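You operate a simulated robot arm through the tools that you are given. There is no shell and no other tool. Be economical: measure what you need, move in short steps, check, and stop when the job is done.

The job below is to be done with a simulated two-armed robot. You get a single attempt, and the scene is never put back.

Task
Take the guide bush from the top of the fixture bench and put it on top of the silver low die. Then put two of the small rings from the top of the spares bench on the shelf of the spares bench. Then put the can marked "way oil" from the top of the spares bench on the silver round blank. Then take the red chuck key and put it in the sludge tub. Then put the copper electrode from the grey mat on the silver bright plate. The order counts. Set down upright: can.

The check looks at the end state, three seconds after you hand in, the way a careful person would. Anything else that was tipped, shoved, dropped, spilled or broken makes it a failure.

Robot
Two 7-joint arms with fingered hands on one trunk, on a base that drives. Base frame: it is fixed to the floor where the robot stands at the start and does not move with it; the origin is under the middle of the robot, x ahead of it, y to its left, z up; the surface under the hand at the start is at about z = 0.88. Readings come in m, rad, newtons and seconds.
The left shoulder is at the start at [0.022, 0.214, 1.269], the right one opposite. With the tool pointing down near the work surface each hand reaches from about 0.12 to 0.6 m from the robot's upright axis, wherever it stands, measured 20 degrees to its own side. Places, roughly: bright plate (9x11x1 cm) [0.8, 0.1, 0.9]; copper electrode [0.75, 0.25, 1]; grease can, way oil can [-5.5, -3.25, 1]; guide bush (3x3x4 cm) [0.5, -0.2, 0.9]; low die [0.5, -0.5, 1]; red chuck key [0.5, -1.25, 1]; round blank (9x9x2 cm) [-5.7, -2.7, 0.9]; shelf of the spares bench [-5.7, -3.1, 0.3]; sludge tub (12x12x9 cm) [0.9, -0.2, 0.9]; small ring (6x6x5 cm) [-5.6, -3, 0.9]. Payload 3.3 kg a hand.
The tool frame of a hand sits at the grasp point between the pads (the TCP): z along the fingers, y along the line on which they close. The tips reach 0.026 m beyond it. Largest opening 0.132 m; the body of the gripper starts 0.073 m behind the TCP. The gripper is a hand of 2 fingers: y runs from the thumb to the fingers, the wrist lies at [0, 0, -0.224] in the tool frame, and closing takes about 1.5 s.
Orientation is that of the tool frame in the base frame, as a unit quaternion [x, y, z, w]. With the fingers straight down and closing along the base's y, the tool's x points along the base's -x, its y along +y and its z along -z.

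Tools
- The arms move only by the tool apply_moves. It takes "left_increments", "right_increments" or both (then of equal length, played together; a hand with none holds still); each is a list of rows, each a list of 2 entries, a list of its own where there are three numbers: the shift along the tool's x, y, z in m, then the turn, a rotation vector about the tool's x, y, z in rad. In form: [[[tx, ty, tz], [rx, ry, rz]], ...]. A call has 1 to 12 rows; each row shifts and turns the commanded pose from where the row before left it, along the tool's axes as they then stand. "left_fingers" and "right_fingers" are, for a hand that has rows, the finger opening in m, from 0 to 0.132, set as the call begins (left out, the last holds). Each row takes 0.2 s and may step no farther than 0.05 m and 0.15 rad from the row before; otherwise, or with a gripper value out of range, the whole call is refused. A pose out of reach is approached as far as the arm can. The call stops where the force on the tool passes 40 N (or 10 N more than at its start, if that is more) or the arm is blocked; 0.2 s more then pass. The fingers move at their own pace (about 0.153 m/s each) and stop on an object; they squeeze with about 25 N. The grip force told is the motor's: it shows also when the fingers shut on nothing. Time passes only in rows, and 0.2 s behind the last, so rows that do not move let the fingers close. It gives the time, the measured TCP pose, the force on the tool (base axes), the opening and the grip force at its end, in the units of the frame above (readings bear some noise), with the torque about the TCP (base axes, N m) and any sound that the robot's microphone picked up.
- Cameras (640 x 400 px; columns grow to the right, rows downward): "scene" is now at [0.0953, -0.0177, 1.436]; the picture's right is [-0.21, -0.98, 0.00], its down [-0.60, 0.13, -0.79] and it looks along [0.77, -0.16, -0.62] (base axes); focal length 271 px, centre (320, 200). "left" rides on the left gripper at [-0.066, -0.003, -0.099] in its tool frame; the picture's right is [0.04, -1.00, 0.00], its down [0.83, 0.03, -0.55] and it looks along [0.55, 0.02, 0.83] (tool axes); focal length 261 px, centre (320, 200). "right" rides on the right gripper at [0.065, -0.003, -0.099] in its tool frame; the picture's right is [0.04, 1.00, 0.00], its down [-0.83, 0.03, -0.55] and it looks along [-0.55, 0.02, 0.83] (tool axes); focal length 261 px, centre (320, 200). There is no depth. A picture from a camera that has moved, and an enlarged one, comes with that camera's place and axes in the base frame and with its lens.
- camera(camera): a new picture of that camera. No time passes.
- raise_lower(by): slides the trunk up (or, below 0, down) by that many m; the arms and the scene camera ride with it, the base frame stays. It gives what a move gives, with no picture.
- steer(legs): drives the robot by 1 to 6 legs, each [ahead, left, turn to the left] in m, m and rad, along the robot's own axes; the way and the turn of a leg run together, so that a leg with both is an arc; at most 1.5 m and 3.142 rad a leg. The arms and the cameras ride along, it lands a little off, and it stops where it bumps. It gives what a move gives.
- set_grasp(shape, hand): the hand has 2 fingers and takes this shape, open, in about a second: jaw (thumb against the fingers, like two jaws); tri (thumb and two fingers); tip (a fingertip pinch); poke (one finger out to press); point (the index stretched); flat (the hand flat); cup (the hand cupped); fist (a fist). The gripper value then closes the fingers along that shape, each until it touches; the sizes above hold for jaw. It gives what a move gives, with no picture.
- aim_head(pan, tilt): turns the head with the scene camera to pan (to the left, within 1.501 rad either way) and tilt (down, from -0.506 to 1.204), counted from straight ahead of the robot. It gives what a move gives.
- close_up(camera, box): a new picture of the part [left, top, right, bottom] of that camera's present view, enlarged. No time passes.
- hand_in(): hands the job in; it is judged then, once.

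Go step by step. Nothing tells you exact positions but the pictures and the camera data: compare them with the known pose of the tool, close in by small moves and look again before you grip or let go. The budget is 186 turns and 166 pictures, counting those below and the enlarged ones. Unless the task says otherwise, let go and move clear before handing in, and close with one line.

The tools are called after "Call:" as name(argument=value, ...) on one line, values as JSON. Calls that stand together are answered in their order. apply_moves: Moves the arms, as the interface text tells. Its arguments: {"type":"object","properties":{"left_increments":{"type":"array","items":{"type":"array"}},"left_fingers":{"type":"number"},"right_increments":{"type":"array","items":{"type":"array"}},"right_fingers":{"type":"number"}},"required":[]} The other tools are called the same way: raise_lower (by) slides the trunk up or down; set_grasp (shape, hand) gives the hand a shape; steer (legs) drives the base; aim_head (pan, tilt) turns the head that bears the scene camera; camera (camera) takes a picture; close_up (camera, box) takes an enlarged picture of a part of a camera's view; hand_in () hands the job in.

At the start:

```text
clock: 0.0
left_ee_pos: [0.4061, 0.1546, 1.2367]
left_tcp_rot: [-0.001, 1.0, 0.0, -0.001]
left_wrist_force: [0.3, -0.1, -0.1]
left_ft_torque: [0.05, -0.03, 0.02]
left_gripper_width: 0.1318
left_finger_force: 0.1
left_shape: jaw
right_ee_pos: [0.3483, -0.2127, 1.2421]
right_tcp_rot: [0.0, 1.0, 0.0, 0.001]
right_wrist_force: [0.1, -0.3, -0.1]
right_ft_torque: [-0.03, 0.01, 0.02]
right_gripper_width: 0.132
right_finger_force: 0.0
right_shape: jaw
trunk travel left (down, up): [-0.55, 0.211]
robot x, y, heading: [-0.0005, -0.0046, 0.004]
head pan, tilt: [-0.209, 0.667]
```

scene: 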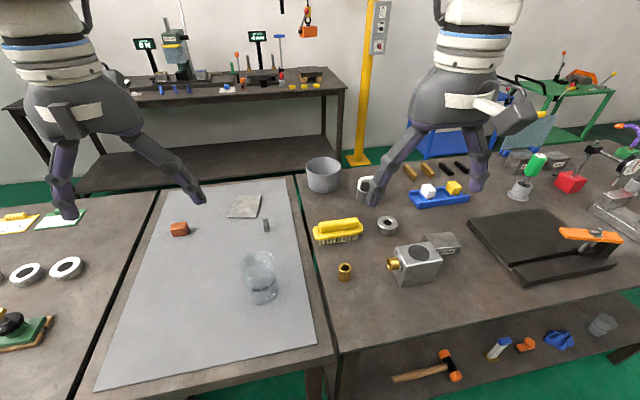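
right: 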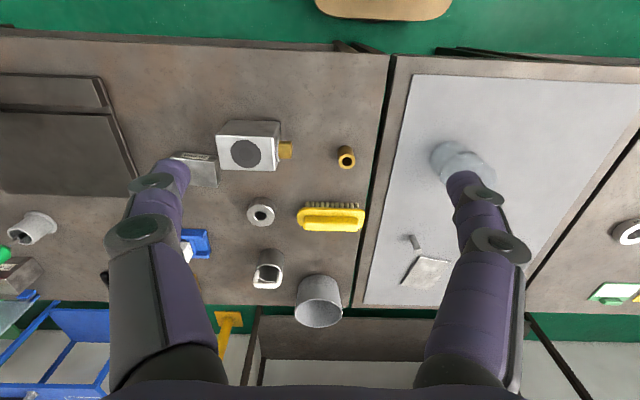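
left: 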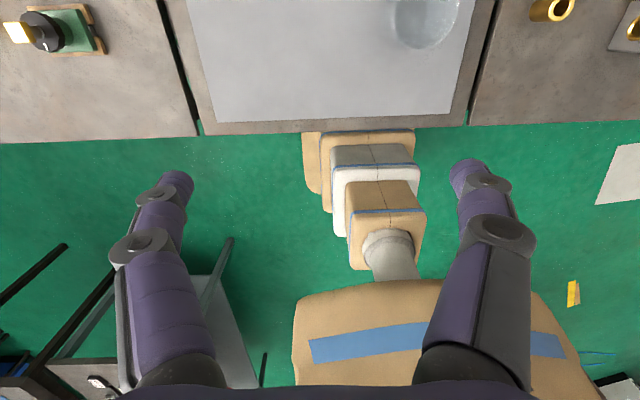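

I see the fixture bench ahead on the right with the brass bush near (0.49, -0.16). I'll look closer at the bench to identify the low die and the rest.

Call:
close_up(camera="scene", box=[300, 150, 500, 290])

Call:
close_up(camera="right", box=[120, 90, 420, 290])

Call:
close_up(camera="scene", box=[480, 110, 640, 280])

```text
2.86 times, centred on (400, 220) of scene
camera zoom: at [0.0953, -0.0177, 1.436], right [-0.21, -0.98, 0.0], down [-0.6, 0.13, -0.79], along [0.77, -0.16, -0.62], focal length 775 px, centre (91, 143)
```

zoom: 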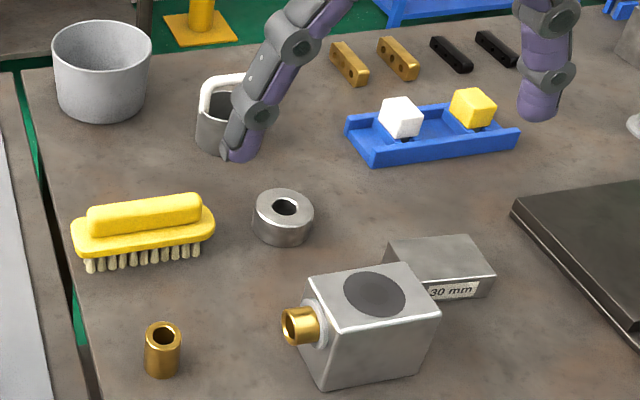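

```text
2.00 times, centred on (270, 190) of right
camera zoom: at [0.2817, -0.216, 1.3407], right [-0.04, 1.0, 0.0], down [0.83, 0.03, 0.55], along [0.55, 0.02, -0.83], focal length 521 px, centre (420, 220)
```

zoom: 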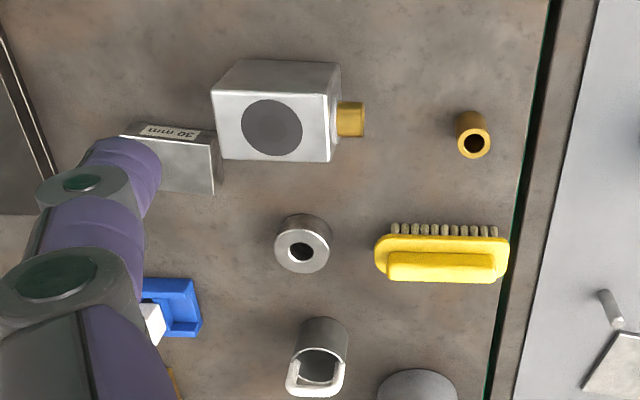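

```text
2.35 times, centred on (560, 195) of scene
camera zoom: at [0.0953, -0.0177, 1.436], right [-0.21, -0.98, 0.0], down [-0.6, 0.13, -0.79], along [0.77, -0.16, -0.62], focal length 638 px, centre (-245, 212)
```

zoom: 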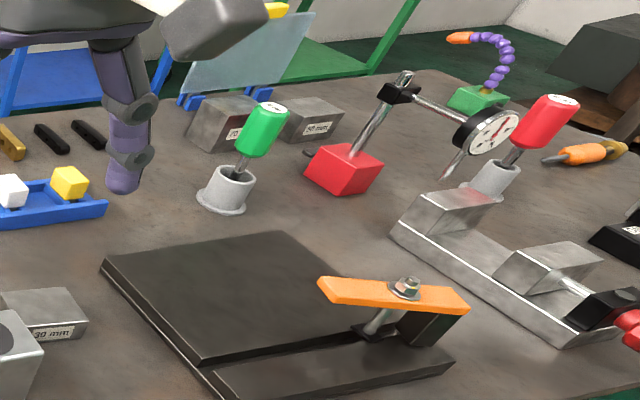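

The low die is the block labelled "30 mm" at about (0.515, -0.433); the bush is at about (0.478, -0.16). I'll move the right hand over the bush and check.

Call:
apply_moves(right_increments=[[[-0.026, 0.01, 0.035], [0, 0, 0]], [[-0.026, 0.01, 0.035], [0, 0, 0]], [[-0.026, 0.01, 0.035], [0, 0, 0]], [[-0.026, 0.01, 0.035], [0, 0, 0]], [[-0.026, 0.012, 0.035], [0, 0, 0]], [[0, 0, 0.035], [0, 0, 0]]], right_fingers=0.08)

Call:
camera(camera="right")

Call:
camera(camera="scene")

```text
clock: 1.4
left_ee_pos: [0.4055, 0.1538, 1.2364]
left_tcp_rot: [0.0, 1.0, 0.0, 0.0]
left_wrist_force: [-0.1, -0.2, 0.0]
left_ft_torque: [-0.03, 0.0, -0.01]
left_gripper_width: 0.1317
left_finger_force: 0.1
left_shape: jaw
right_ee_pos: [0.4785, -0.1613, 1.0303]
right_tcp_rot: [0.0, 1.0, 0.0, 0.001]
right_wrist_force: [0.1, -0.4, -0.4]
right_ft_torque: [0.06, -0.01, -0.05]
right_gripper_width: 0.0803
right_finger_force: 0.1
right_shape: jaw
trunk travel left (down, up): [-0.55, 0.211]
robot x, y, heading: [0.0014, -0.0017, -0.002]
head pan, tilt: [-0.209, 0.667]
```

```text
159 pictures are left
camera right: at [0.4121, -0.1639, 1.1299], right [-0.04, 1.0, 0.0], down [0.83, 0.03, 0.55], along [0.55, 0.02, -0.83], focal length 261 px, centre (320, 200)
```

right: 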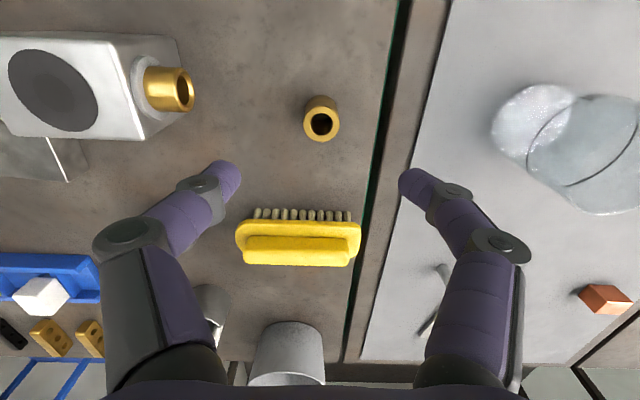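

```text
158 pictures are left
camera scene: at [0.0956, -0.0186, 1.4359], right [-0.21, -0.98, 0.0], down [-0.6, 0.13, -0.79], along [0.77, -0.16, -0.62], focal length 271 px, centre (320, 200)
```

scene: 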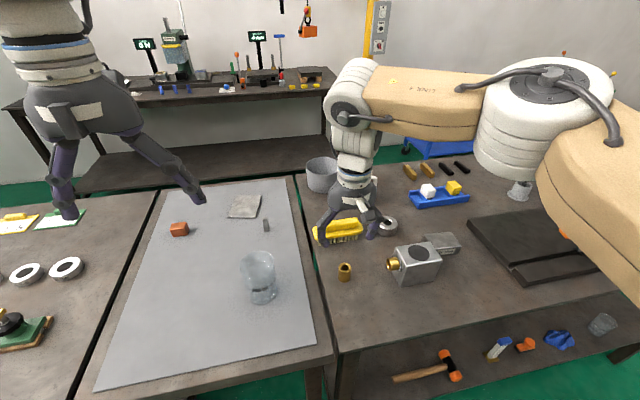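

The hand is directly above the bush. Next I go down and close on it.

Call:
apply_moves(right_increments=[[[0.002, 0, 0.04], [0, 0, 0]], [[0, 0, 0.04], [0, 0, 0]], [[0, 0, 0.03], [0, 0, 0]], [[0, 0, 0], [0, 0, 0]]])

Call:
apply_moves(right_increments=[[[0, 0, 0], [0, 0, 0]], [[0, 0, 0], [0, 0, 0]], [[0, 0, 0], [0, 0, 0]], [[0, 0, 0], [0, 0, 0]], [[0, 0, 0], [0, 0, 0]]], right_fingers=0.0)

Call:
camera(camera="right")

```text
clock: 2.4
left_ee_pos: [0.4062, 0.1532, 1.2368]
left_tcp_rot: [0.0, 1.0, 0.0, -0.001]
left_wrist_force: [-0.7, 0.1, 0.4]
left_ft_torque: [-0.03, -0.01, -0.02]
left_gripper_width: 0.1319
left_finger_force: 0.0
left_shape: jaw
right_ee_pos: [0.4754, -0.1599, 0.9214]
right_tcp_rot: [0.0, 1.0, 0.001, 0.001]
right_wrist_force: [-0.1, 0.2, -0.1]
right_ft_torque: [-0.01, 0.02, 0.01]
right_gripper_width: 0.0806
right_finger_force: 0.1
right_shape: jaw
trunk travel left (down, up): [-0.55, 0.211]
robot x, y, heading: [-0.0023, -0.002, 0.001]
head pan, tilt: [-0.209, 0.667]
```

```text
clock: 3.6
left_ee_pos: [0.4058, 0.1524, 1.2366]
left_tcp_rot: [0.0, 1.0, 0.0, 0.0]
left_wrist_force: [0.0, 0.6, 0.2]
left_ft_torque: [0.02, 0.02, 0.02]
left_gripper_width: 0.1317
left_finger_force: 0.1
left_shape: jaw
right_ee_pos: [0.4758, -0.1614, 0.9218]
right_tcp_rot: [0.0, 1.0, 0.002, 0.0]
right_wrist_force: [-0.5, -0.2, -0.3]
right_ft_torque: [0.01, -0.02, 0.0]
right_gripper_width: 0.0205
right_finger_force: 24.5
right_shape: jaw
trunk travel left (down, up): [-0.55, 0.211]
robot x, y, heading: [0.0026, 0.0026, 0.004]
head pan, tilt: [-0.209, 0.667]
```

```text
157 pictures are left
camera right: at [0.4092, -0.1642, 1.0203], right [-0.04, 1.0, 0.0], down [0.83, 0.03, 0.55], along [0.55, 0.02, -0.83], focal length 261 px, centre (320, 200)
```

right: 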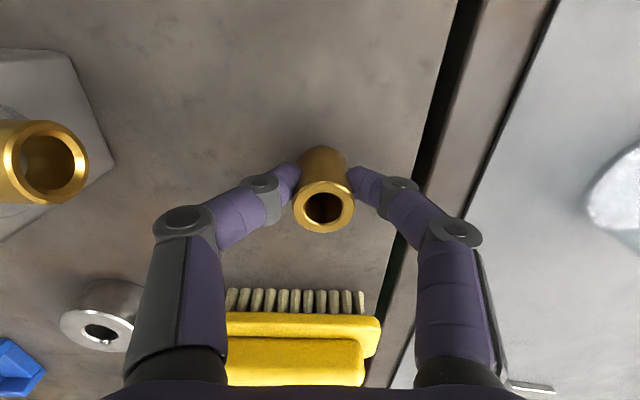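

The bush is gripped. I'll lift it, check it comes along, and sidestep right so that the die comes within reach.

Call:
apply_moves(right_increments=[[[0, 0, -0.02], [0, 0, 0]], [[0, 0, -0.04], [0, 0, 0]], [[0, 0, -0.05], [0, 0, 0]], [[0, 0, -0.05], [0, 0, 0]]])

Call:
steer(legs=[[0, -0.25, 0]])

Call:
camera(camera="right")

Call:
camera(camera="scene")

```text
clock: 4.6
left_ee_pos: [0.4038, 0.1544, 1.2369]
left_tcp_rot: [0.0, 1.0, 0.0, 0.0]
left_wrist_force: [-1.1, -0.8, -1.2]
left_ft_torque: [0.01, 0.0, 0.02]
left_gripper_width: 0.1319
left_finger_force: 0.0
left_shape: jaw
right_ee_pos: [0.4743, -0.1602, 1.0822]
right_tcp_rot: [0.0, 1.0, 0.001, 0.001]
right_wrist_force: [0.3, -0.9, -1.7]
right_ft_torque: [-0.04, -0.05, -0.02]
right_gripper_width: 0.0202
right_finger_force: 25.2
right_shape: jaw
trunk travel left (down, up): [-0.55, 0.211]
robot x, y, heading: [0.0001, 0.003, -0.003]
head pan, tilt: [-0.209, 0.667]
```

```text
clock: 6.4
left_ee_pos: [0.4072, -0.0928, 1.2366]
left_tcp_rot: [-0.001, 1.0, 0.0, 0.0]
left_wrist_force: [1.2, -0.6, 0.7]
left_ft_torque: [0.03, -0.02, -0.02]
left_gripper_width: 0.1319
left_finger_force: 0.1
left_shape: jaw
right_ee_pos: [0.4763, -0.4075, 1.0796]
right_tcp_rot: [-0.001, 1.0, 0.002, 0.001]
right_wrist_force: [0.1, -0.5, -1.8]
right_ft_torque: [-0.01, 0.08, 0.01]
right_gripper_width: 0.0204
right_finger_force: 24.9
right_shape: jaw
trunk travel left (down, up): [-0.55, 0.211]
robot x, y, heading: [0.0021, -0.2472, 0.003]
head pan, tilt: [-0.209, 0.667]
```

```text
156 pictures are left
camera right: at [0.4102, -0.4101, 1.1797], right [-0.04, 1.0, 0.0], down [0.83, 0.03, 0.55], along [0.55, 0.03, -0.83], focal length 261 px, centre (320, 200)
```

right: 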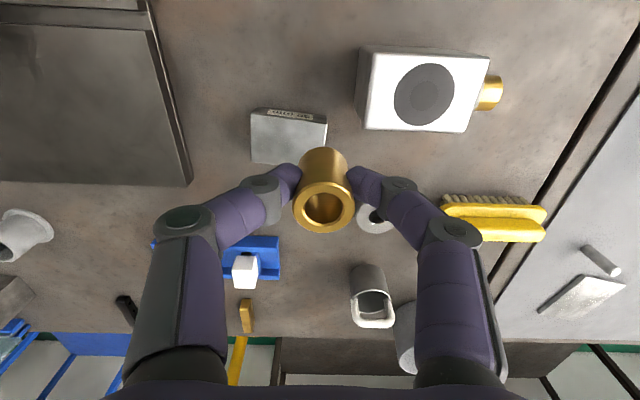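

```text
155 pictures are left
camera scene: at [0.0959, -0.2649, 1.4359], right [-0.21, -0.98, 0.0], down [-0.6, 0.13, -0.79], along [0.77, -0.16, -0.62], focal length 271 px, centre (320, 200)
```

scene: 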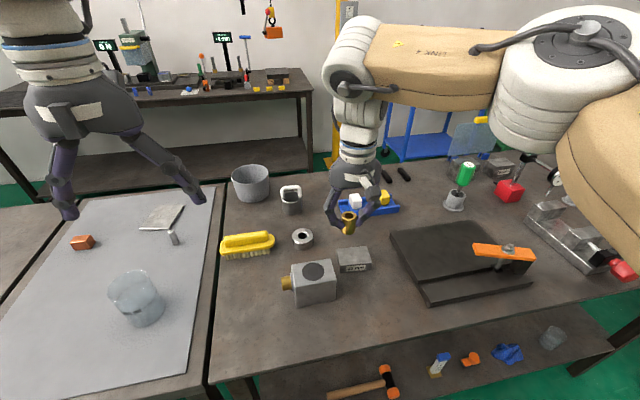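

The die's top centre comes out at about (0.513, -0.437). I move over it and lower partway.

Call:
apply_moves(right_increments=[[[-0.018, -0.015, 0.02], [0, 0, 0]], [[-0.018, -0.014, 0.02], [0, 0, 0]], [[0, 0, 0.035], [0, 0, 0]], [[0, 0, 0.03], [0, 0, 0]], [[0, 0, 0], [0, 0, 0]]])

Call:
camera(camera="right")

Call:
close_up(camera="scene", box=[260, 160, 460, 320])

```text
clock: 7.6
left_ee_pos: [0.406, -0.0914, 1.2361]
left_tcp_rot: [-0.001, 1.0, 0.0, 0.0]
left_wrist_force: [0.1, 0.5, -0.4]
left_ft_torque: [0.03, -0.02, 0.0]
left_gripper_width: 0.1318
left_finger_force: 0.0
left_shape: jaw
right_ee_pos: [0.5119, -0.4344, 0.9749]
right_tcp_rot: [-0.001, 1.0, 0.001, 0.001]
right_wrist_force: [-0.2, 0.9, -2.3]
right_ft_torque: [0.0, 0.01, 0.0]
right_gripper_width: 0.0199
right_finger_force: 24.9
right_shape: jaw
trunk travel left (down, up): [-0.55, 0.211]
robot x, y, heading: [0.0001, -0.2478, 0.002]
head pan, tilt: [-0.209, 0.667]
```

```text
154 pictures are left
camera right: at [0.4457, -0.4375, 1.0742], right [-0.04, 1.0, 0.0], down [0.83, 0.04, 0.55], along [0.55, 0.02, -0.83], focal length 261 px, centre (320, 200)
```

right: 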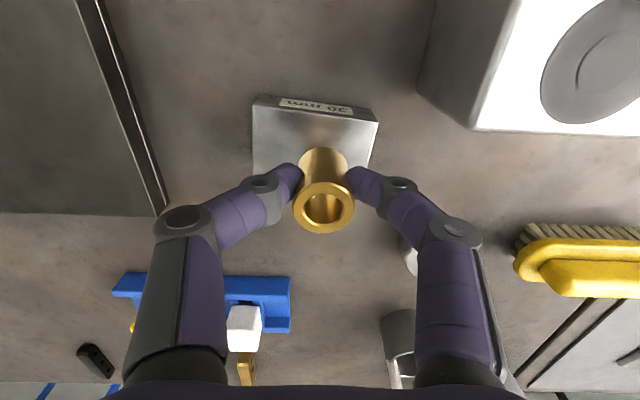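

```text
2.50 times, centred on (360, 240) of scene
camera zoom: at [0.0956, -0.2635, 1.436], right [-0.21, -0.98, 0.0], down [-0.6, 0.13, -0.79], along [0.77, -0.16, -0.62], focal length 678 px, centre (220, 100)
```

zoom: 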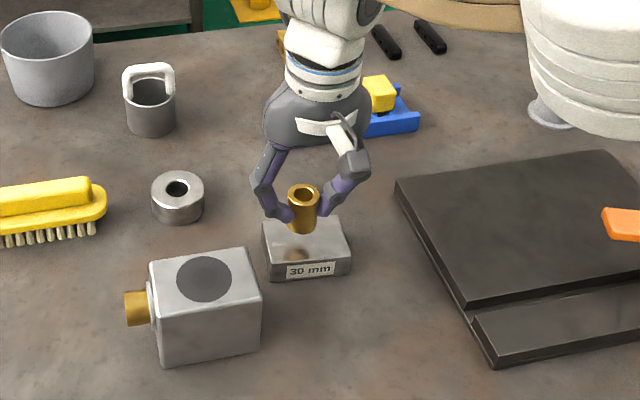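

The bush is centred over the die, about 2 cm up. I lower it in small steps until contact.

Call:
apply_moves(right_increments=[[[0, 0, 0.01], [0, 0, 0]], [[0, 0, 0.006], [0, 0, 0]], [[0, 0, 0.003], [0, 0, 0]], [[0, 0, 0.002], [0, 0, 0]], [[0, 0, 0], [0, 0, 0]]])

Call:
close_up(camera="scene", box=[310, 200, 390, 264])

```text
clock: 8.8
left_ee_pos: [0.4072, -0.0912, 1.2366]
left_tcp_rot: [-0.001, 1.0, 0.0, 0.0]
left_wrist_force: [-0.4, 0.4, 0.4]
left_ft_torque: [0.0, -0.02, -0.02]
left_gripper_width: 0.1316
left_finger_force: 0.1
left_shape: jaw
right_ee_pos: [0.5129, -0.4343, 0.9544]
right_tcp_rot: [-0.001, 1.0, 0.001, 0.0]
right_wrist_force: [0.4, -0.3, -2.0]
right_ft_torque: [0.03, 0.0, 0.0]
right_gripper_width: 0.0202
right_finger_force: 25.4
right_shape: jaw
trunk travel left (down, up): [-0.55, 0.211]
robot x, y, heading: [-0.0008, -0.2472, 0.001]
head pan, tilt: [-0.209, 0.667]
```

```text
6.25 times, centred on (350, 232) of scene
camera zoom: at [0.0959, -0.2636, 1.4359], right [-0.21, -0.98, 0.0], down [-0.6, 0.13, -0.79], along [0.77, -0.16, -0.62], focal length 1695 px, centre (132, 0)
```

zoom: 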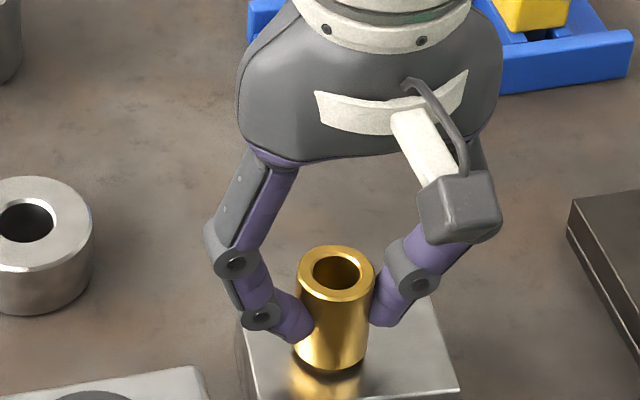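

Just above the top, no contact force yet. I go on by millimetres.

Call:
apply_moves(right_increments=[[[0, 0, 0.002], [0, 0, 0]], [[0, 0, 0.001], [0, 0, 0]], [[0, 0, 0], [0, 0, 0]]])

Call:
close_up(camera="scene", box=[310, 210, 390, 274])

```text
clock: 9.6
left_ee_pos: [0.4069, -0.0917, 1.2359]
left_tcp_rot: [-0.002, 1.0, 0.0, 0.0]
left_wrist_force: [-0.1, -1.5, 1.2]
left_ft_torque: [-0.04, -0.03, -0.02]
left_gripper_width: 0.1317
left_finger_force: 0.0
left_shape: jaw
right_ee_pos: [0.5138, -0.434, 0.9512]
right_tcp_rot: [-0.001, 1.0, 0.001, 0.001]
right_wrist_force: [0.5, 1.8, -1.9]
right_ft_torque: [-0.01, 0.03, 0.01]
right_gripper_width: 0.02
right_finger_force: 25.1
right_shape: jaw
trunk travel left (down, up): [-0.55, 0.211]
robot x, y, heading: [0.0014, -0.2435, 0.002]
head pan, tilt: [-0.209, 0.667]
```

```text
6.25 times, centred on (350, 242) of scene
camera zoom: at [0.0959, -0.2636, 1.4359], right [-0.21, -0.98, 0.0], down [-0.61, 0.13, -0.79], along [0.77, -0.16, -0.62], focal length 1695 px, centre (132, -62)
```

zoom: 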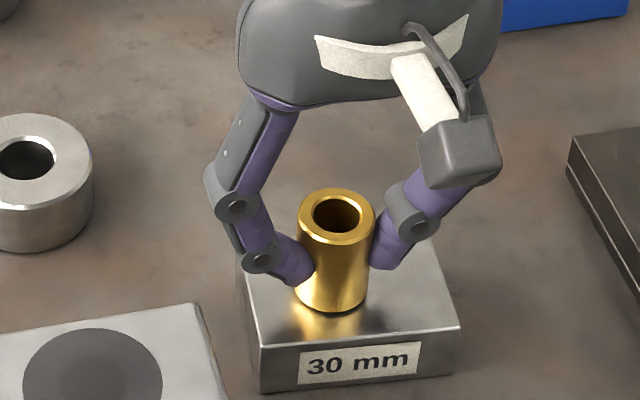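

Call:
apply_moves(right_increments=[[[0, 0, 0.001], [0, 0, 0]], [[0, 0, 0.001], [0, 0, 0]], [[0, 0, 0.0], [0, 0, 0]]])

```text
clock: 10.4
left_ee_pos: [0.4057, -0.0903, 1.2378]
left_tcp_rot: [-0.001, 1.0, 0.0, 0.0]
left_wrist_force: [0.2, -0.3, -0.7]
left_ft_torque: [0.01, 0.0, 0.01]
left_gripper_width: 0.132
left_finger_force: 0.1
left_shape: jaw
right_ee_pos: [0.5129, -0.4347, 0.9503]
right_tcp_rot: [-0.001, 1.0, 0.001, 0.0]
right_wrist_force: [0.1, -1.7, 4.1]
right_ft_torque: [0.01, -0.02, 0.0]
right_gripper_width: 0.0204
right_finger_force: 25.5
right_shape: jaw
trunk travel left (down, up): [-0.55, 0.211]
robot x, y, heading: [0.0, -0.2471, 0.008]
head pan, tilt: [-0.209, 0.667]
```

Contact: the force turned from -2 to +4 N. I let go and rise clear.

Call:
apply_moves(right_increments=[[[0, 0, 0], [0, 0, 0]], [[0, 0, 0], [0, 0, 0]], [[0, 0, 0], [0, 0, 0]], [[0, 0, -0.02], [0, 0, 0]], [[0, 0, -0.05], [0, 0, 0]], [[0, 0, -0.05], [0, 0, 0]], [[0, 0, -0.05], [0, 0, 0]], [[0, 0, -0.05], [0, 0, 0]], [[0.03, 0, -0.05], [0, 0, 0]]], right_fingers=0.07)

Call:
camera(camera="scene")

Call:
aim_head(pan=1.5, tilt=0.3)

Call:
camera(camera="scene")

```text
refused: row 9 steps farther than a row can; nothing moved
```

```text
150 pictures are left
camera scene: at [0.0953, -0.2635, 1.436], right [-0.21, -0.98, 0.0], down [-0.6, 0.13, -0.79], along [0.77, -0.16, -0.62], focal length 271 px, centre (320, 200)
```

scene: 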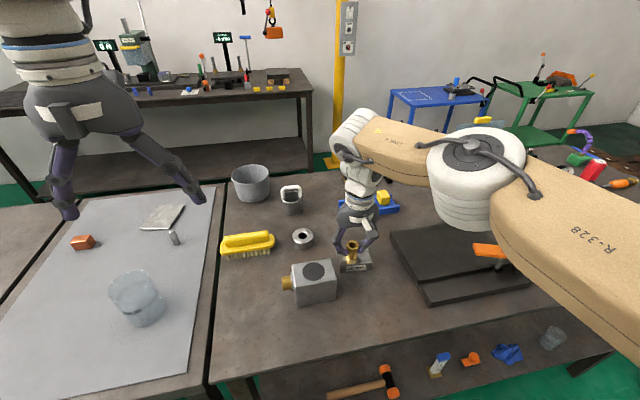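

```text
clock: 12.1
left_ee_pos: [0.4053, -0.091, 1.2368]
left_tcp_rot: [-0.001, 1.0, 0.0, 0.001]
left_wrist_force: [0.9, 0.4, -0.7]
left_ft_torque: [0.0, 0.0, 0.04]
left_gripper_width: 0.1319
left_finger_force: 0.1
left_shape: jaw
right_ee_pos: [0.5122, -0.4347, 0.9493]
right_tcp_rot: [-0.001, 1.0, 0.002, 0.001]
right_wrist_force: [0.7, -1.5, 5.5]
right_ft_torque: [-0.03, 0.01, 0.02]
right_gripper_width: 0.0204
right_finger_force: 25.2
right_shape: jaw
trunk travel left (down, up): [-0.55, 0.211]
robot x, y, heading: [0.0014, -0.2467, 0.0]
head pan, tilt: [1.499, 0.3]
```

```text
149 pictures are left
camera scene: at [0.0175, -0.1526, 1.4692], right [1.0, -0.07, 0.0], down [-0.02, -0.3, -0.96], along [0.07, 0.95, -0.3], focal length 271 px, centre (320, 200)
```

scene: 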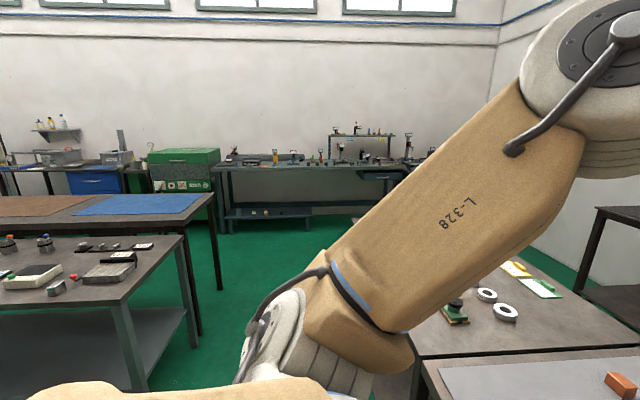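

One row was too long, so nothing moved. I release again with shorter rows and retract.

Call:
apply_moves(right_increments=[[[0, 0, 0], [0, 0, 0]], [[0, 0, 0], [0, 0, 0]], [[0, 0, 0], [0, 0, 0]], [[0, 0, -0.02], [0, 0, 0]], [[0, 0, -0.05], [0, 0, 0]], [[0, 0, -0.05], [0, 0, 0]], [[0, 0, -0.05], [0, 0, 0]], [[0, 0, -0.05], [0, 0, 0]], [[0.03, 0, -0.03], [0, 0, 0]], [[0.045, 0, 0], [0, 0, 0]], [[0.045, 0, 0], [0, 0, 0]], [[0.045, 0, 0], [0, 0, 0]]], right_fingers=0.07)

Call:
aim_head(pan=-0.6, tilt=0.5)

Call:
camera(camera="scene")

Call:
aim_head(pan=-1.5, tilt=0.3)

Call:
camera(camera="scene")

```text
clock: 14.7
left_ee_pos: [0.4057, -0.0918, 1.2373]
left_tcp_rot: [-0.001, 1.0, 0.0, 0.0]
left_wrist_force: [-0.9, -0.3, -0.3]
left_ft_torque: [0.05, 0.02, 0.01]
left_gripper_width: 0.1319
left_finger_force: 0.0
left_shape: jaw
right_ee_pos: [0.325, -0.4178, 1.1991]
right_tcp_rot: [-0.001, 1.0, 0.002, 0.001]
right_wrist_force: [-0.3, -0.4, 0.7]
right_ft_torque: [0.03, -0.03, 0.0]
right_gripper_width: 0.0692
right_finger_force: 0.0
right_shape: jaw
right hand out of reach, approached as far as the arm can: row 8
trunk travel left (down, up): [-0.55, 0.211]
robot x, y, heading: [0.0003, -0.2421, -0.002]
head pan, tilt: [1.499, 0.3]
```

```text
clock: 16.7
left_ee_pos: [0.4056, -0.0915, 1.2372]
left_tcp_rot: [0.0, 1.0, 0.001, 0.0]
left_wrist_force: [0.6, -1.1, -0.7]
left_ft_torque: [0.0, 0.01, 0.01]
left_gripper_width: 0.1318
left_finger_force: 0.0
left_shape: jaw
right_ee_pos: [0.3265, -0.4186, 1.1991]
right_tcp_rot: [-0.001, 1.0, 0.001, 0.001]
right_wrist_force: [-0.1, -0.7, 1.2]
right_ft_torque: [-0.01, 0.01, 0.03]
right_gripper_width: 0.0696
right_finger_force: 0.0
right_shape: jaw
trunk travel left (down, up): [-0.55, 0.211]
robot x, y, heading: [-0.0003, -0.2472, 0.001]
head pan, tilt: [-0.6, 0.499]
```

```text
148 pictures are left
camera scene: at [0.0866, -0.2969, 1.4508], right [-0.56, -0.83, 0.0], down [-0.4, 0.27, -0.88], along [0.73, -0.49, -0.48], focal length 271 px, centre (320, 200)
```

scene: 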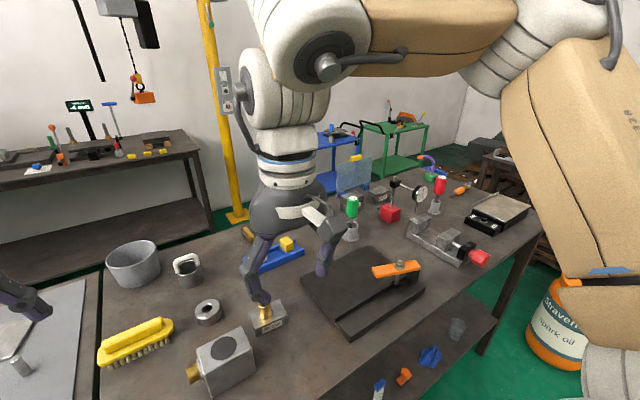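

```text
clock: 17.9
left_ee_pos: [0.4066, -0.0921, 1.2371]
left_tcp_rot: [-0.001, 1.0, 0.0, 0.0]
left_wrist_force: [-0.4, 0.2, 0.1]
left_ft_torque: [-0.01, 0.0, 0.02]
left_gripper_width: 0.1318
left_finger_force: 0.2
left_shape: jaw
right_ee_pos: [0.3256, -0.4175, 1.199]
right_tcp_rot: [-0.001, 1.0, 0.001, 0.001]
right_wrist_force: [-0.6, 0.3, 0.5]
right_ft_torque: [0.01, 0.05, -0.01]
right_gripper_width: 0.0696
right_finger_force: 0.1
right_shape: jaw
trunk travel left (down, up): [-0.55, 0.211]
robot x, y, heading: [0.0011, -0.2455, -0.001]
head pan, tilt: [-1.499, 0.3]
```

```text
147 pictures are left
camera scene: at [0.0183, -0.3389, 1.4692], right [-1.0, -0.07, 0.0], down [-0.02, 0.3, -0.96], along [0.07, -0.95, -0.3], focal length 271 px, centre (320, 200)
```

scene: 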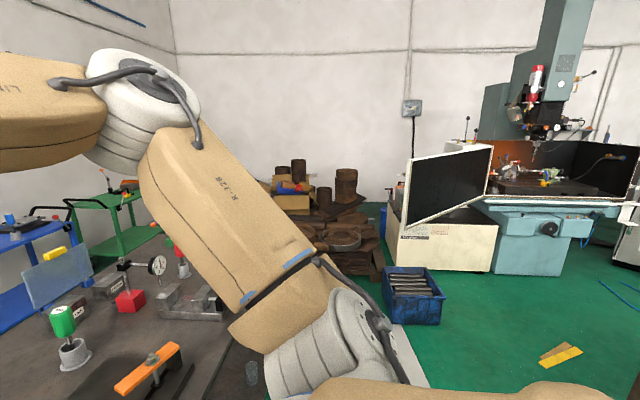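

The bush stands on the die. Now I drive to the spares bench: back off, turn right, and look at the way.

Call:
steer(legs=[[-0.4, 0, 0], [0, 0, -1.57]])

Call:
aim_head(pan=-1.2, tilt=0.3)

Call:
camera(camera="scene")

Call:
aim_head(pan=-0.3, tilt=0.3)

Call:
camera(camera="scene")

```text
clock: 24.2
left_ee_pos: [-0.2398, -0.6512, 1.2354]
left_tcp_rot: [0.704, 0.71, -0.001, 0.0]
left_wrist_force: [-0.9, -0.3, 0.8]
left_ft_torque: [-0.02, -0.02, -0.06]
left_gripper_width: 0.1322
left_finger_force: 0.1
left_shape: jaw
right_ee_pos: [-0.566, -0.572, 1.2003]
right_tcp_rot: [0.706, 0.708, -0.001, 0.001]
right_wrist_force: [-0.5, 0.0, -0.1]
right_ft_torque: [0.0, 0.01, 0.0]
right_gripper_width: 0.0696
right_finger_force: 0.1
right_shape: jaw
trunk travel left (down, up): [-0.55, 0.211]
robot x, y, heading: [-0.3965, -0.247, -1.558]
head pan, tilt: [-1.499, 0.3]
```

```text
clock: 25.0
left_ee_pos: [-0.2397, -0.651, 1.2378]
left_tcp_rot: [0.705, 0.709, 0.0, 0.0]
left_wrist_force: [-0.3, -0.1, 0.0]
left_ft_torque: [0.02, 0.01, 0.0]
left_gripper_width: 0.132
left_finger_force: 0.1
left_shape: jaw
right_ee_pos: [-0.5657, -0.5714, 1.199]
right_tcp_rot: [0.705, 0.709, 0.0, 0.001]
right_wrist_force: [0.9, -0.6, -0.4]
right_ft_torque: [0.02, 0.03, 0.04]
right_gripper_width: 0.0696
right_finger_force: 0.1
right_shape: jaw
trunk travel left (down, up): [-0.55, 0.211]
robot x, y, heading: [-0.3944, -0.2427, -1.566]
head pan, tilt: [-1.201, 0.3]
```

```text
146 pictures are left
camera scene: at [-0.485, -0.294, 1.4692], right [-0.37, 0.93, 0.0], down [0.28, 0.11, -0.96], along [-0.89, -0.35, -0.3], focal length 271 px, centre (320, 200)
```

scene: 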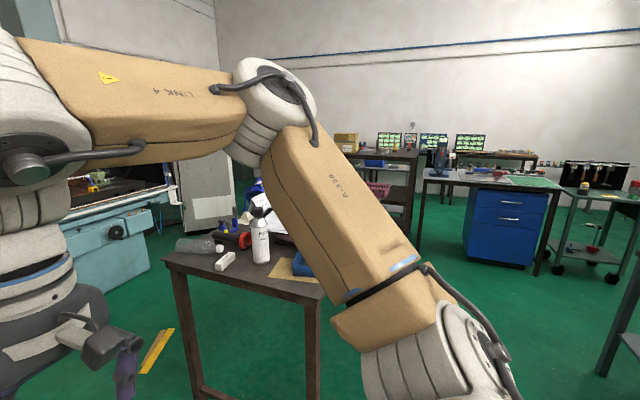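

```text
clock: 26.2
left_ee_pos: [-0.24, -0.6514, 1.2365]
left_tcp_rot: [0.706, 0.708, 0.0, 0.001]
left_wrist_force: [-0.5, -0.5, 0.5]
left_ft_torque: [-0.01, 0.0, 0.0]
left_gripper_width: 0.1321
left_finger_force: 0.0
left_shape: jaw
right_ee_pos: [-0.5666, -0.5719, 1.1997]
right_tcp_rot: [0.705, 0.709, 0.0, 0.001]
right_wrist_force: [0.8, 0.5, 0.5]
right_ft_torque: [0.01, -0.02, 0.0]
right_gripper_width: 0.0696
right_finger_force: 0.1
right_shape: jaw
trunk travel left (down, up): [-0.55, 0.211]
robot x, y, heading: [-0.3951, -0.2479, -1.559]
head pan, tilt: [-0.3, 0.3]
```

```text
145 pictures are left
camera scene: at [-0.4253, -0.3491, 1.4692], right [-0.96, 0.29, 0.0], down [0.09, 0.28, -0.96], along [-0.28, -0.91, -0.3], focal length 271 px, centre (320, 200)
```

scene: 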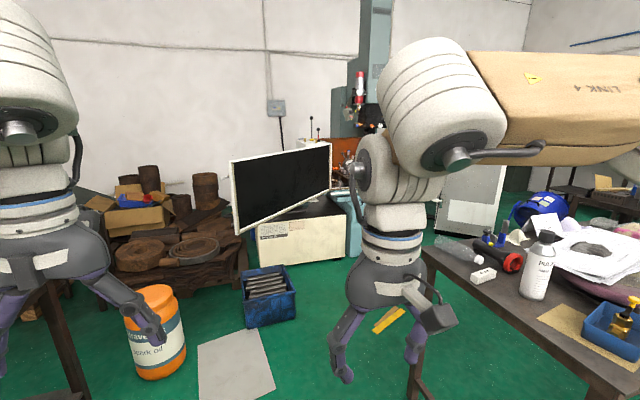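

A desk stands at about x −1.4…−2, y −1.5…−0.6; the free lane is around y = 0. I turn to face −x and look down that lane.

Call:
steer(legs=[[0, 0, -1.578], [0, -0.25, 0]])

Call:
aim_head(pan=0.35, tilt=0.25)

Call:
camera(camera="scene")

Call:
aim_head(pan=-0.4, tilt=0.3)

Call:
camera(camera="scene")

```text
clock: 31.8
left_ee_pos: [-0.8057, -0.1613, 1.2367]
left_tcp_rot: [1.0, 0.018, 0.0, -0.001]
left_wrist_force: [0.0, 0.2, 0.8]
left_ft_torque: [-0.02, 0.01, 0.02]
left_gripper_width: 0.132
left_finger_force: 0.0
left_shape: jaw
right_ee_pos: [-0.7339, 0.1681, 1.1994]
right_tcp_rot: [1.0, 0.017, -0.001, 0.0]
right_wrist_force: [0.4, 0.1, 0.2]
right_ft_torque: [-0.04, -0.02, 0.0]
right_gripper_width: 0.0696
right_finger_force: 0.0
right_shape: jaw
trunk travel left (down, up): [-0.55, 0.211]
robot x, y, heading: [-0.4037, 0.0027, -3.106]
head pan, tilt: [-0.3, 0.3]
```

```text
clock: 32.8
left_ee_pos: [-0.8057, -0.1623, 1.237]
left_tcp_rot: [1.0, 0.017, -0.001, -0.001]
left_wrist_force: [0.6, -0.3, -0.1]
left_ft_torque: [0.0, 0.01, -0.02]
left_gripper_width: 0.1321
left_finger_force: 0.1
left_shape: jaw
right_ee_pos: [-0.7342, 0.1666, 1.2001]
right_tcp_rot: [1.0, 0.017, -0.001, 0.001]
right_wrist_force: [-0.7, -0.1, 0.6]
right_ft_torque: [-0.01, -0.01, 0.03]
right_gripper_width: 0.0698
right_finger_force: 0.0
right_shape: jaw
trunk travel left (down, up): [-0.55, 0.211]
robot x, y, heading: [-0.4048, 0.0022, -3.103]
head pan, tilt: [0.351, 0.25]
```

```text
144 pictures are left
camera scene: at [-0.5074, -0.0304, 1.4739], right [-0.37, 0.93, 0.0], down [0.23, 0.09, -0.97], along [-0.9, -0.36, -0.25], focal length 271 px, centre (320, 200)
```

scene: 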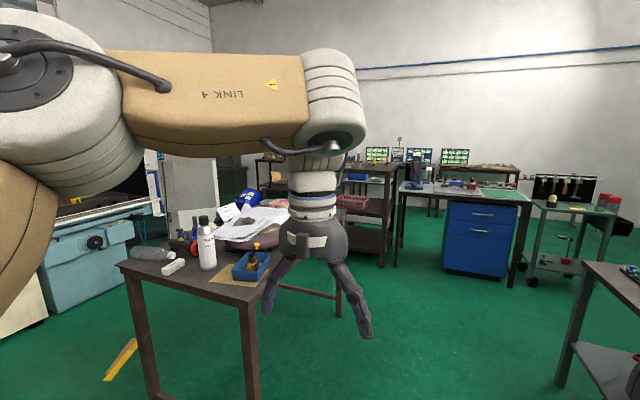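

```text
clock: 33.9
left_ee_pos: [-0.8052, -0.1632, 1.2356]
left_tcp_rot: [1.0, 0.017, -0.001, 0.0]
left_wrist_force: [-0.4, 0.0, -1.6]
left_ft_torque: [-0.03, 0.02, 0.01]
left_gripper_width: 0.1319
left_finger_force: 0.1
left_shape: jaw
right_ee_pos: [-0.7354, 0.1663, 1.1995]
right_tcp_rot: [1.0, 0.016, -0.001, 0.001]
right_wrist_force: [0.1, 0.1, 0.3]
right_ft_torque: [0.01, -0.02, 0.01]
right_gripper_width: 0.0694
right_finger_force: 0.1
right_shape: jaw
trunk travel left (down, up): [-0.55, 0.211]
robot x, y, heading: [-0.4023, 0.0044, -3.106]
head pan, tilt: [-0.4, 0.3]
```

```text
143 pictures are left
camera scene: at [-0.508, 0.0377, 1.4692], right [0.36, 0.93, 0.0], down [0.28, -0.11, -0.96], along [-0.89, 0.34, -0.3], focal length 271 px, centre (320, 200)
```

scene: 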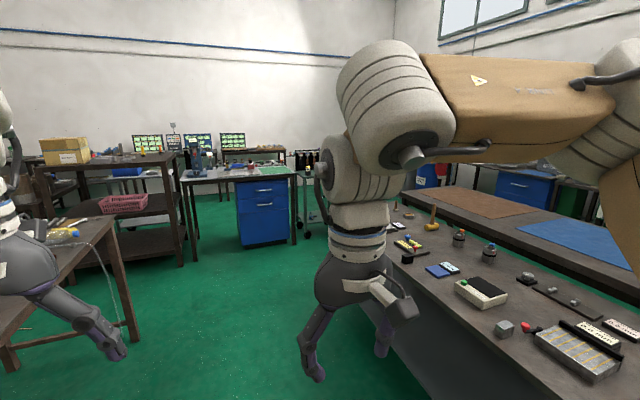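

The lane is clear; I drive ahead 1.5 m and look again.

Call:
steer(legs=[[1.5, 0, 0], [0.5, 0, 0]])

Call:
aim_head(pan=0.75, tilt=0.25)

Call:
camera(camera="scene")

Call:
aim_head(pan=0.1, tilt=0.3)

Call:
camera(camera="scene")

```text
clock: 43.9
left_ee_pos: [-2.815, -0.1843, 1.236]
left_tcp_rot: [1.0, 0.001, 0.001, 0.0]
left_wrist_force: [0.1, -0.3, -0.2]
left_ft_torque: [0.01, 0.01, -0.04]
left_gripper_width: 0.1318
left_finger_force: 0.0
left_shape: jaw
right_ee_pos: [-2.7333, 0.1434, 1.1994]
right_tcp_rot: [1.0, 0.0, 0.0, 0.001]
right_wrist_force: [-0.8, -0.4, 0.0]
right_ft_torque: [-0.02, 0.0, -0.03]
right_gripper_width: 0.0698
right_finger_force: 0.1
right_shape: jaw
trunk travel left (down, up): [-0.55, 0.211]
robot x, y, heading: [-2.4096, -0.0314, -3.139]
head pan, tilt: [-0.4, 0.3]
```

```text
clock: 45.3
left_ee_pos: [-2.8137, -0.184, 1.2364]
left_tcp_rot: [1.0, 0.001, 0.0, 0.0]
left_wrist_force: [-0.4, 0.4, 0.4]
left_ft_torque: [0.0, -0.01, 0.0]
left_gripper_width: 0.1318
left_finger_force: 0.0
left_shape: jaw
right_ee_pos: [-2.7322, 0.1425, 1.1992]
right_tcp_rot: [1.0, 0.001, -0.001, 0.001]
right_wrist_force: [0.6, -0.1, -0.1]
right_ft_torque: [-0.03, 0.02, 0.0]
right_gripper_width: 0.0695
right_finger_force: 0.0
right_shape: jaw
trunk travel left (down, up): [-0.55, 0.211]
robot x, y, heading: [-2.412, -0.0242, -3.142]
head pan, tilt: [0.75, 0.25]
```

```text
142 pictures are left
camera scene: at [-2.4923, -0.0927, 1.4739], right [-0.68, 0.73, 0.0], down [0.18, 0.17, -0.97], along [-0.71, -0.66, -0.25], focal length 271 px, centre (320, 200)
```

scene: 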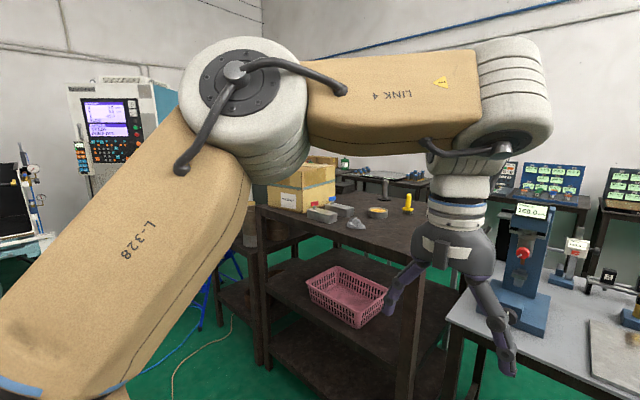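

```text
clock: 46.3
left_ee_pos: [-2.8143, -0.1842, 1.2371]
left_tcp_rot: [1.0, 0.001, 0.001, 0.0]
left_wrist_force: [-0.2, 0.3, -0.3]
left_ft_torque: [0.01, 0.02, -0.03]
left_gripper_width: 0.1316
left_finger_force: 0.1
left_shape: jaw
right_ee_pos: [-2.7325, 0.1433, 1.1996]
right_tcp_rot: [1.0, 0.0, -0.001, 0.0]
right_wrist_force: [-0.2, 0.3, 0.1]
right_ft_torque: [0.03, -0.02, -0.01]
right_gripper_width: 0.0698
right_finger_force: 0.1
right_shape: jaw
trunk travel left (down, up): [-0.55, 0.211]
robot x, y, heading: [-2.4056, -0.0334, -3.138]
head pan, tilt: [0.099, 0.3]
```

```text
141 pictures are left
camera scene: at [-2.5168, -0.0385, 1.4692], right [-0.1, 0.99, 0.0], down [0.29, 0.03, -0.96], along [-0.95, -0.1, -0.3], focal length 271 px, centre (320, 200)
```

scene: 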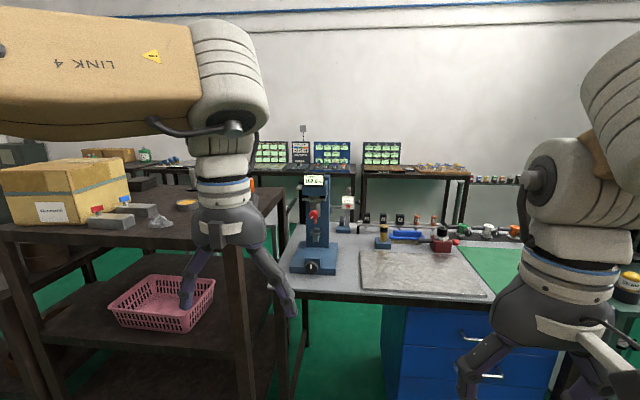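

A shelf rack stands in front (x ≈ −3.5, y −1.55…−0.5), so I must go round its south end. I move up slightly, turn left to face −y, and look.

Call:
steer(legs=[[0.25, 0, 0], [0, 0, 1.57]])

Call:
aim_head(pan=0.0, tilt=0.35)

Call:
camera(camera="scene")

Call:
aim_head(pan=-0.7, tilt=0.3)

Call:
camera(camera="scene")

```text
clock: 51.9
left_ee_pos: [-2.5088, -0.4383, 1.2378]
left_tcp_rot: [0.712, 0.702, 0.0, 0.0]
left_wrist_force: [-0.6, -0.1, 0.5]
left_ft_torque: [0.0, -0.01, 0.0]
left_gripper_width: 0.1321
left_finger_force: 0.0
left_shape: jaw
right_ee_pos: [-2.8344, -0.3517, 1.2]
right_tcp_rot: [0.712, 0.702, 0.0, 0.0]
right_wrist_force: [-0.1, 0.0, 0.2]
right_ft_torque: [0.02, -0.04, -0.01]
right_gripper_width: 0.0696
right_finger_force: 0.1
right_shape: jaw
trunk travel left (down, up): [-0.55, 0.211]
robot x, y, heading: [-2.6547, -0.0296, -1.585]
head pan, tilt: [0.099, 0.3]
```

```text
clock: 52.6
left_ee_pos: [-2.5079, -0.4367, 1.2363]
left_tcp_rot: [0.712, 0.702, 0.001, -0.001]
left_wrist_force: [-0.3, 0.0, 0.9]
left_ft_torque: [-0.05, 0.02, 0.0]
left_gripper_width: 0.1318
left_finger_force: 0.1
left_shape: jaw
right_ee_pos: [-2.8336, -0.3508, 1.1985]
right_tcp_rot: [0.712, 0.702, 0.0, 0.001]
right_wrist_force: [1.1, -0.2, -1.0]
right_ft_torque: [0.02, -0.01, -0.02]
right_gripper_width: 0.0695
right_finger_force: 0.1
right_shape: jaw
trunk travel left (down, up): [-0.55, 0.211]
robot x, y, heading: [-2.6554, -0.0288, -1.588]
head pan, tilt: [0.0, 0.351]
```

```text
140 pictures are left
camera scene: at [-2.6607, -0.1357, 1.4645], right [-1.0, 0.01, 0.0], down [0.0, 0.34, -0.94], along [-0.01, -0.94, -0.34], focal length 271 px, centre (320, 200)
```

scene: 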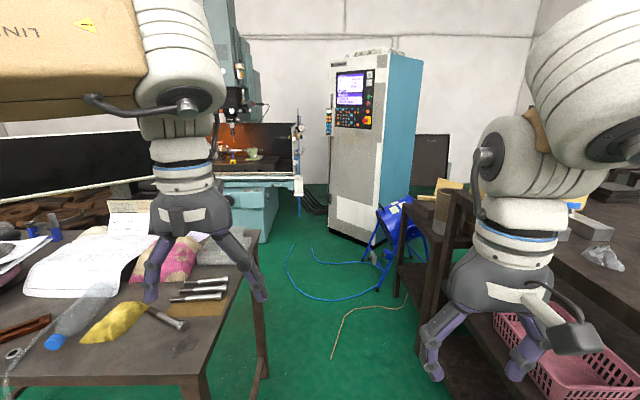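

```text
clock: 53.7
left_ee_pos: [-2.5086, -0.4374, 1.2366]
left_tcp_rot: [0.712, 0.703, 0.0, 0.0]
left_wrist_force: [0.1, 0.7, 0.0]
left_ft_torque: [-0.01, 0.02, 0.0]
left_gripper_width: 0.1319
left_finger_force: 0.1
left_shape: jaw
right_ee_pos: [-2.8336, -0.3517, 1.1996]
right_tcp_rot: [0.712, 0.703, 0.001, 0.001]
right_wrist_force: [-0.6, 0.6, 1.1]
right_ft_torque: [-0.02, -0.05, 0.0]
right_gripper_width: 0.0697
right_finger_force: 0.1
right_shape: jaw
trunk travel left (down, up): [-0.55, 0.211]
robot x, y, heading: [-2.6567, -0.0316, -1.585]
head pan, tilt: [-0.7, 0.3]
```

```text
139 pictures are left
camera scene: at [-2.7205, -0.1133, 1.4692], right [-0.76, 0.65, 0.0], down [0.19, 0.22, -0.96], along [-0.62, -0.72, -0.3], focal length 271 px, centre (320, 200)
```

scene: 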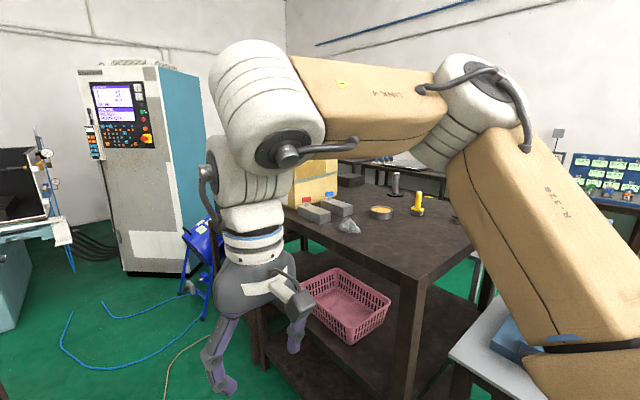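

The aisle between desk and rack is about 1 m wide, and the gap to the west lies past the rack's end. I'll centre myself in the aisle, drive ahead, and look.

Call:
steer(legs=[[0, -0.17, 0], [0.95, 0, 0.01]])

Call:
aim_head(pan=-0.35, tilt=0.6)

Call:
camera(camera="scene")

Call:
aim_head(pan=-1.4, tilt=0.3)

Call:
camera(camera="scene")

```text
clock: 59.7
left_ee_pos: [-2.6825, -1.3854, 1.2357]
left_tcp_rot: [0.709, 0.705, 0.0, 0.0]
left_wrist_force: [0.1, -0.1, 1.0]
left_ft_torque: [0.01, 0.0, 0.0]
left_gripper_width: 0.1314
left_finger_force: 0.1
left_shape: jaw
right_ee_pos: [-3.0092, -1.3027, 1.1987]
right_tcp_rot: [0.709, 0.705, 0.0, 0.001]
right_wrist_force: [-0.7, -0.9, 0.0]
right_ft_torque: [0.03, 0.02, 0.0]
right_gripper_width: 0.0695
right_finger_force: 0.1
right_shape: jaw
trunk travel left (down, up): [-0.55, 0.211]
robot x, y, heading: [-2.8332, -0.9753, -1.576]
head pan, tilt: [-0.7, 0.3]
```

```text
clock: 60.5
left_ee_pos: [-2.6827, -1.3854, 1.2368]
left_tcp_rot: [0.709, 0.705, -0.001, -0.001]
left_wrist_force: [-0.1, 0.2, -0.1]
left_ft_torque: [-0.02, 0.0, 0.02]
left_gripper_width: 0.132
left_finger_force: 0.1
left_shape: jaw
right_ee_pos: [-3.0099, -1.303, 1.1994]
right_tcp_rot: [0.709, 0.705, 0.0, 0.002]
right_wrist_force: [-0.5, 0.7, 0.7]
right_ft_torque: [0.01, -0.03, -0.02]
right_gripper_width: 0.0696
right_finger_force: 0.1
right_shape: jaw
trunk travel left (down, up): [-0.55, 0.211]
robot x, y, heading: [-2.8358, -0.9803, -1.575]
head pan, tilt: [-0.351, 0.6]
```

```text
138 pictures are left
camera scene: at [-2.868, -1.075, 1.4418], right [-0.94, 0.35, 0.0], down [0.2, 0.53, -0.83], along [-0.29, -0.77, -0.56], focal length 271 px, centre (320, 200)
```

scene: 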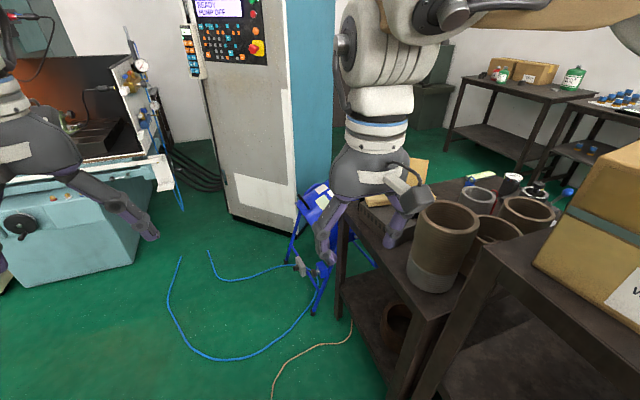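

```text
clock: 61.8
left_ee_pos: [-2.6821, -1.3858, 1.2359]
left_tcp_rot: [0.709, 0.705, 0.0, 0.0]
left_wrist_force: [0.0, -0.2, 0.8]
left_ft_torque: [0.01, -0.01, 0.0]
left_gripper_width: 0.1316
left_finger_force: 0.0
left_shape: jaw
right_ee_pos: [-3.0094, -1.3022, 1.1997]
right_tcp_rot: [0.709, 0.705, 0.0, 0.001]
right_wrist_force: [0.8, -0.6, 0.1]
right_ft_torque: [0.0, 0.0, 0.02]
right_gripper_width: 0.0698
right_finger_force: 0.0
right_shape: jaw
trunk travel left (down, up): [-0.55, 0.211]
robot x, y, heading: [-2.8361, -0.9818, -1.576]
head pan, tilt: [-1.4, 0.3]
```

```text
137 pictures are left
camera scene: at [-2.9292, -1.0077, 1.4692], right [-0.17, 0.99, 0.0], down [0.29, 0.05, -0.96], along [-0.94, -0.16, -0.3], focal length 271 px, centre (320, 200)
```

scene: 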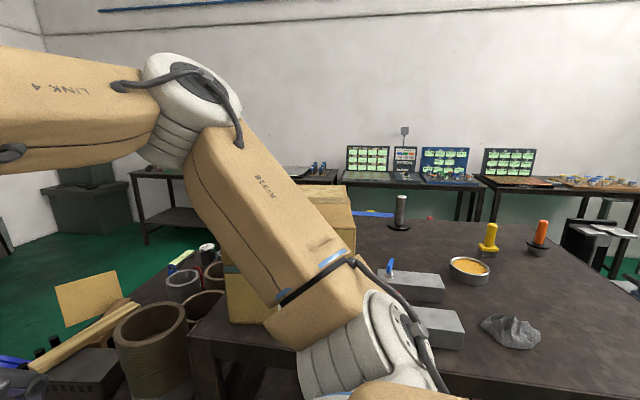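

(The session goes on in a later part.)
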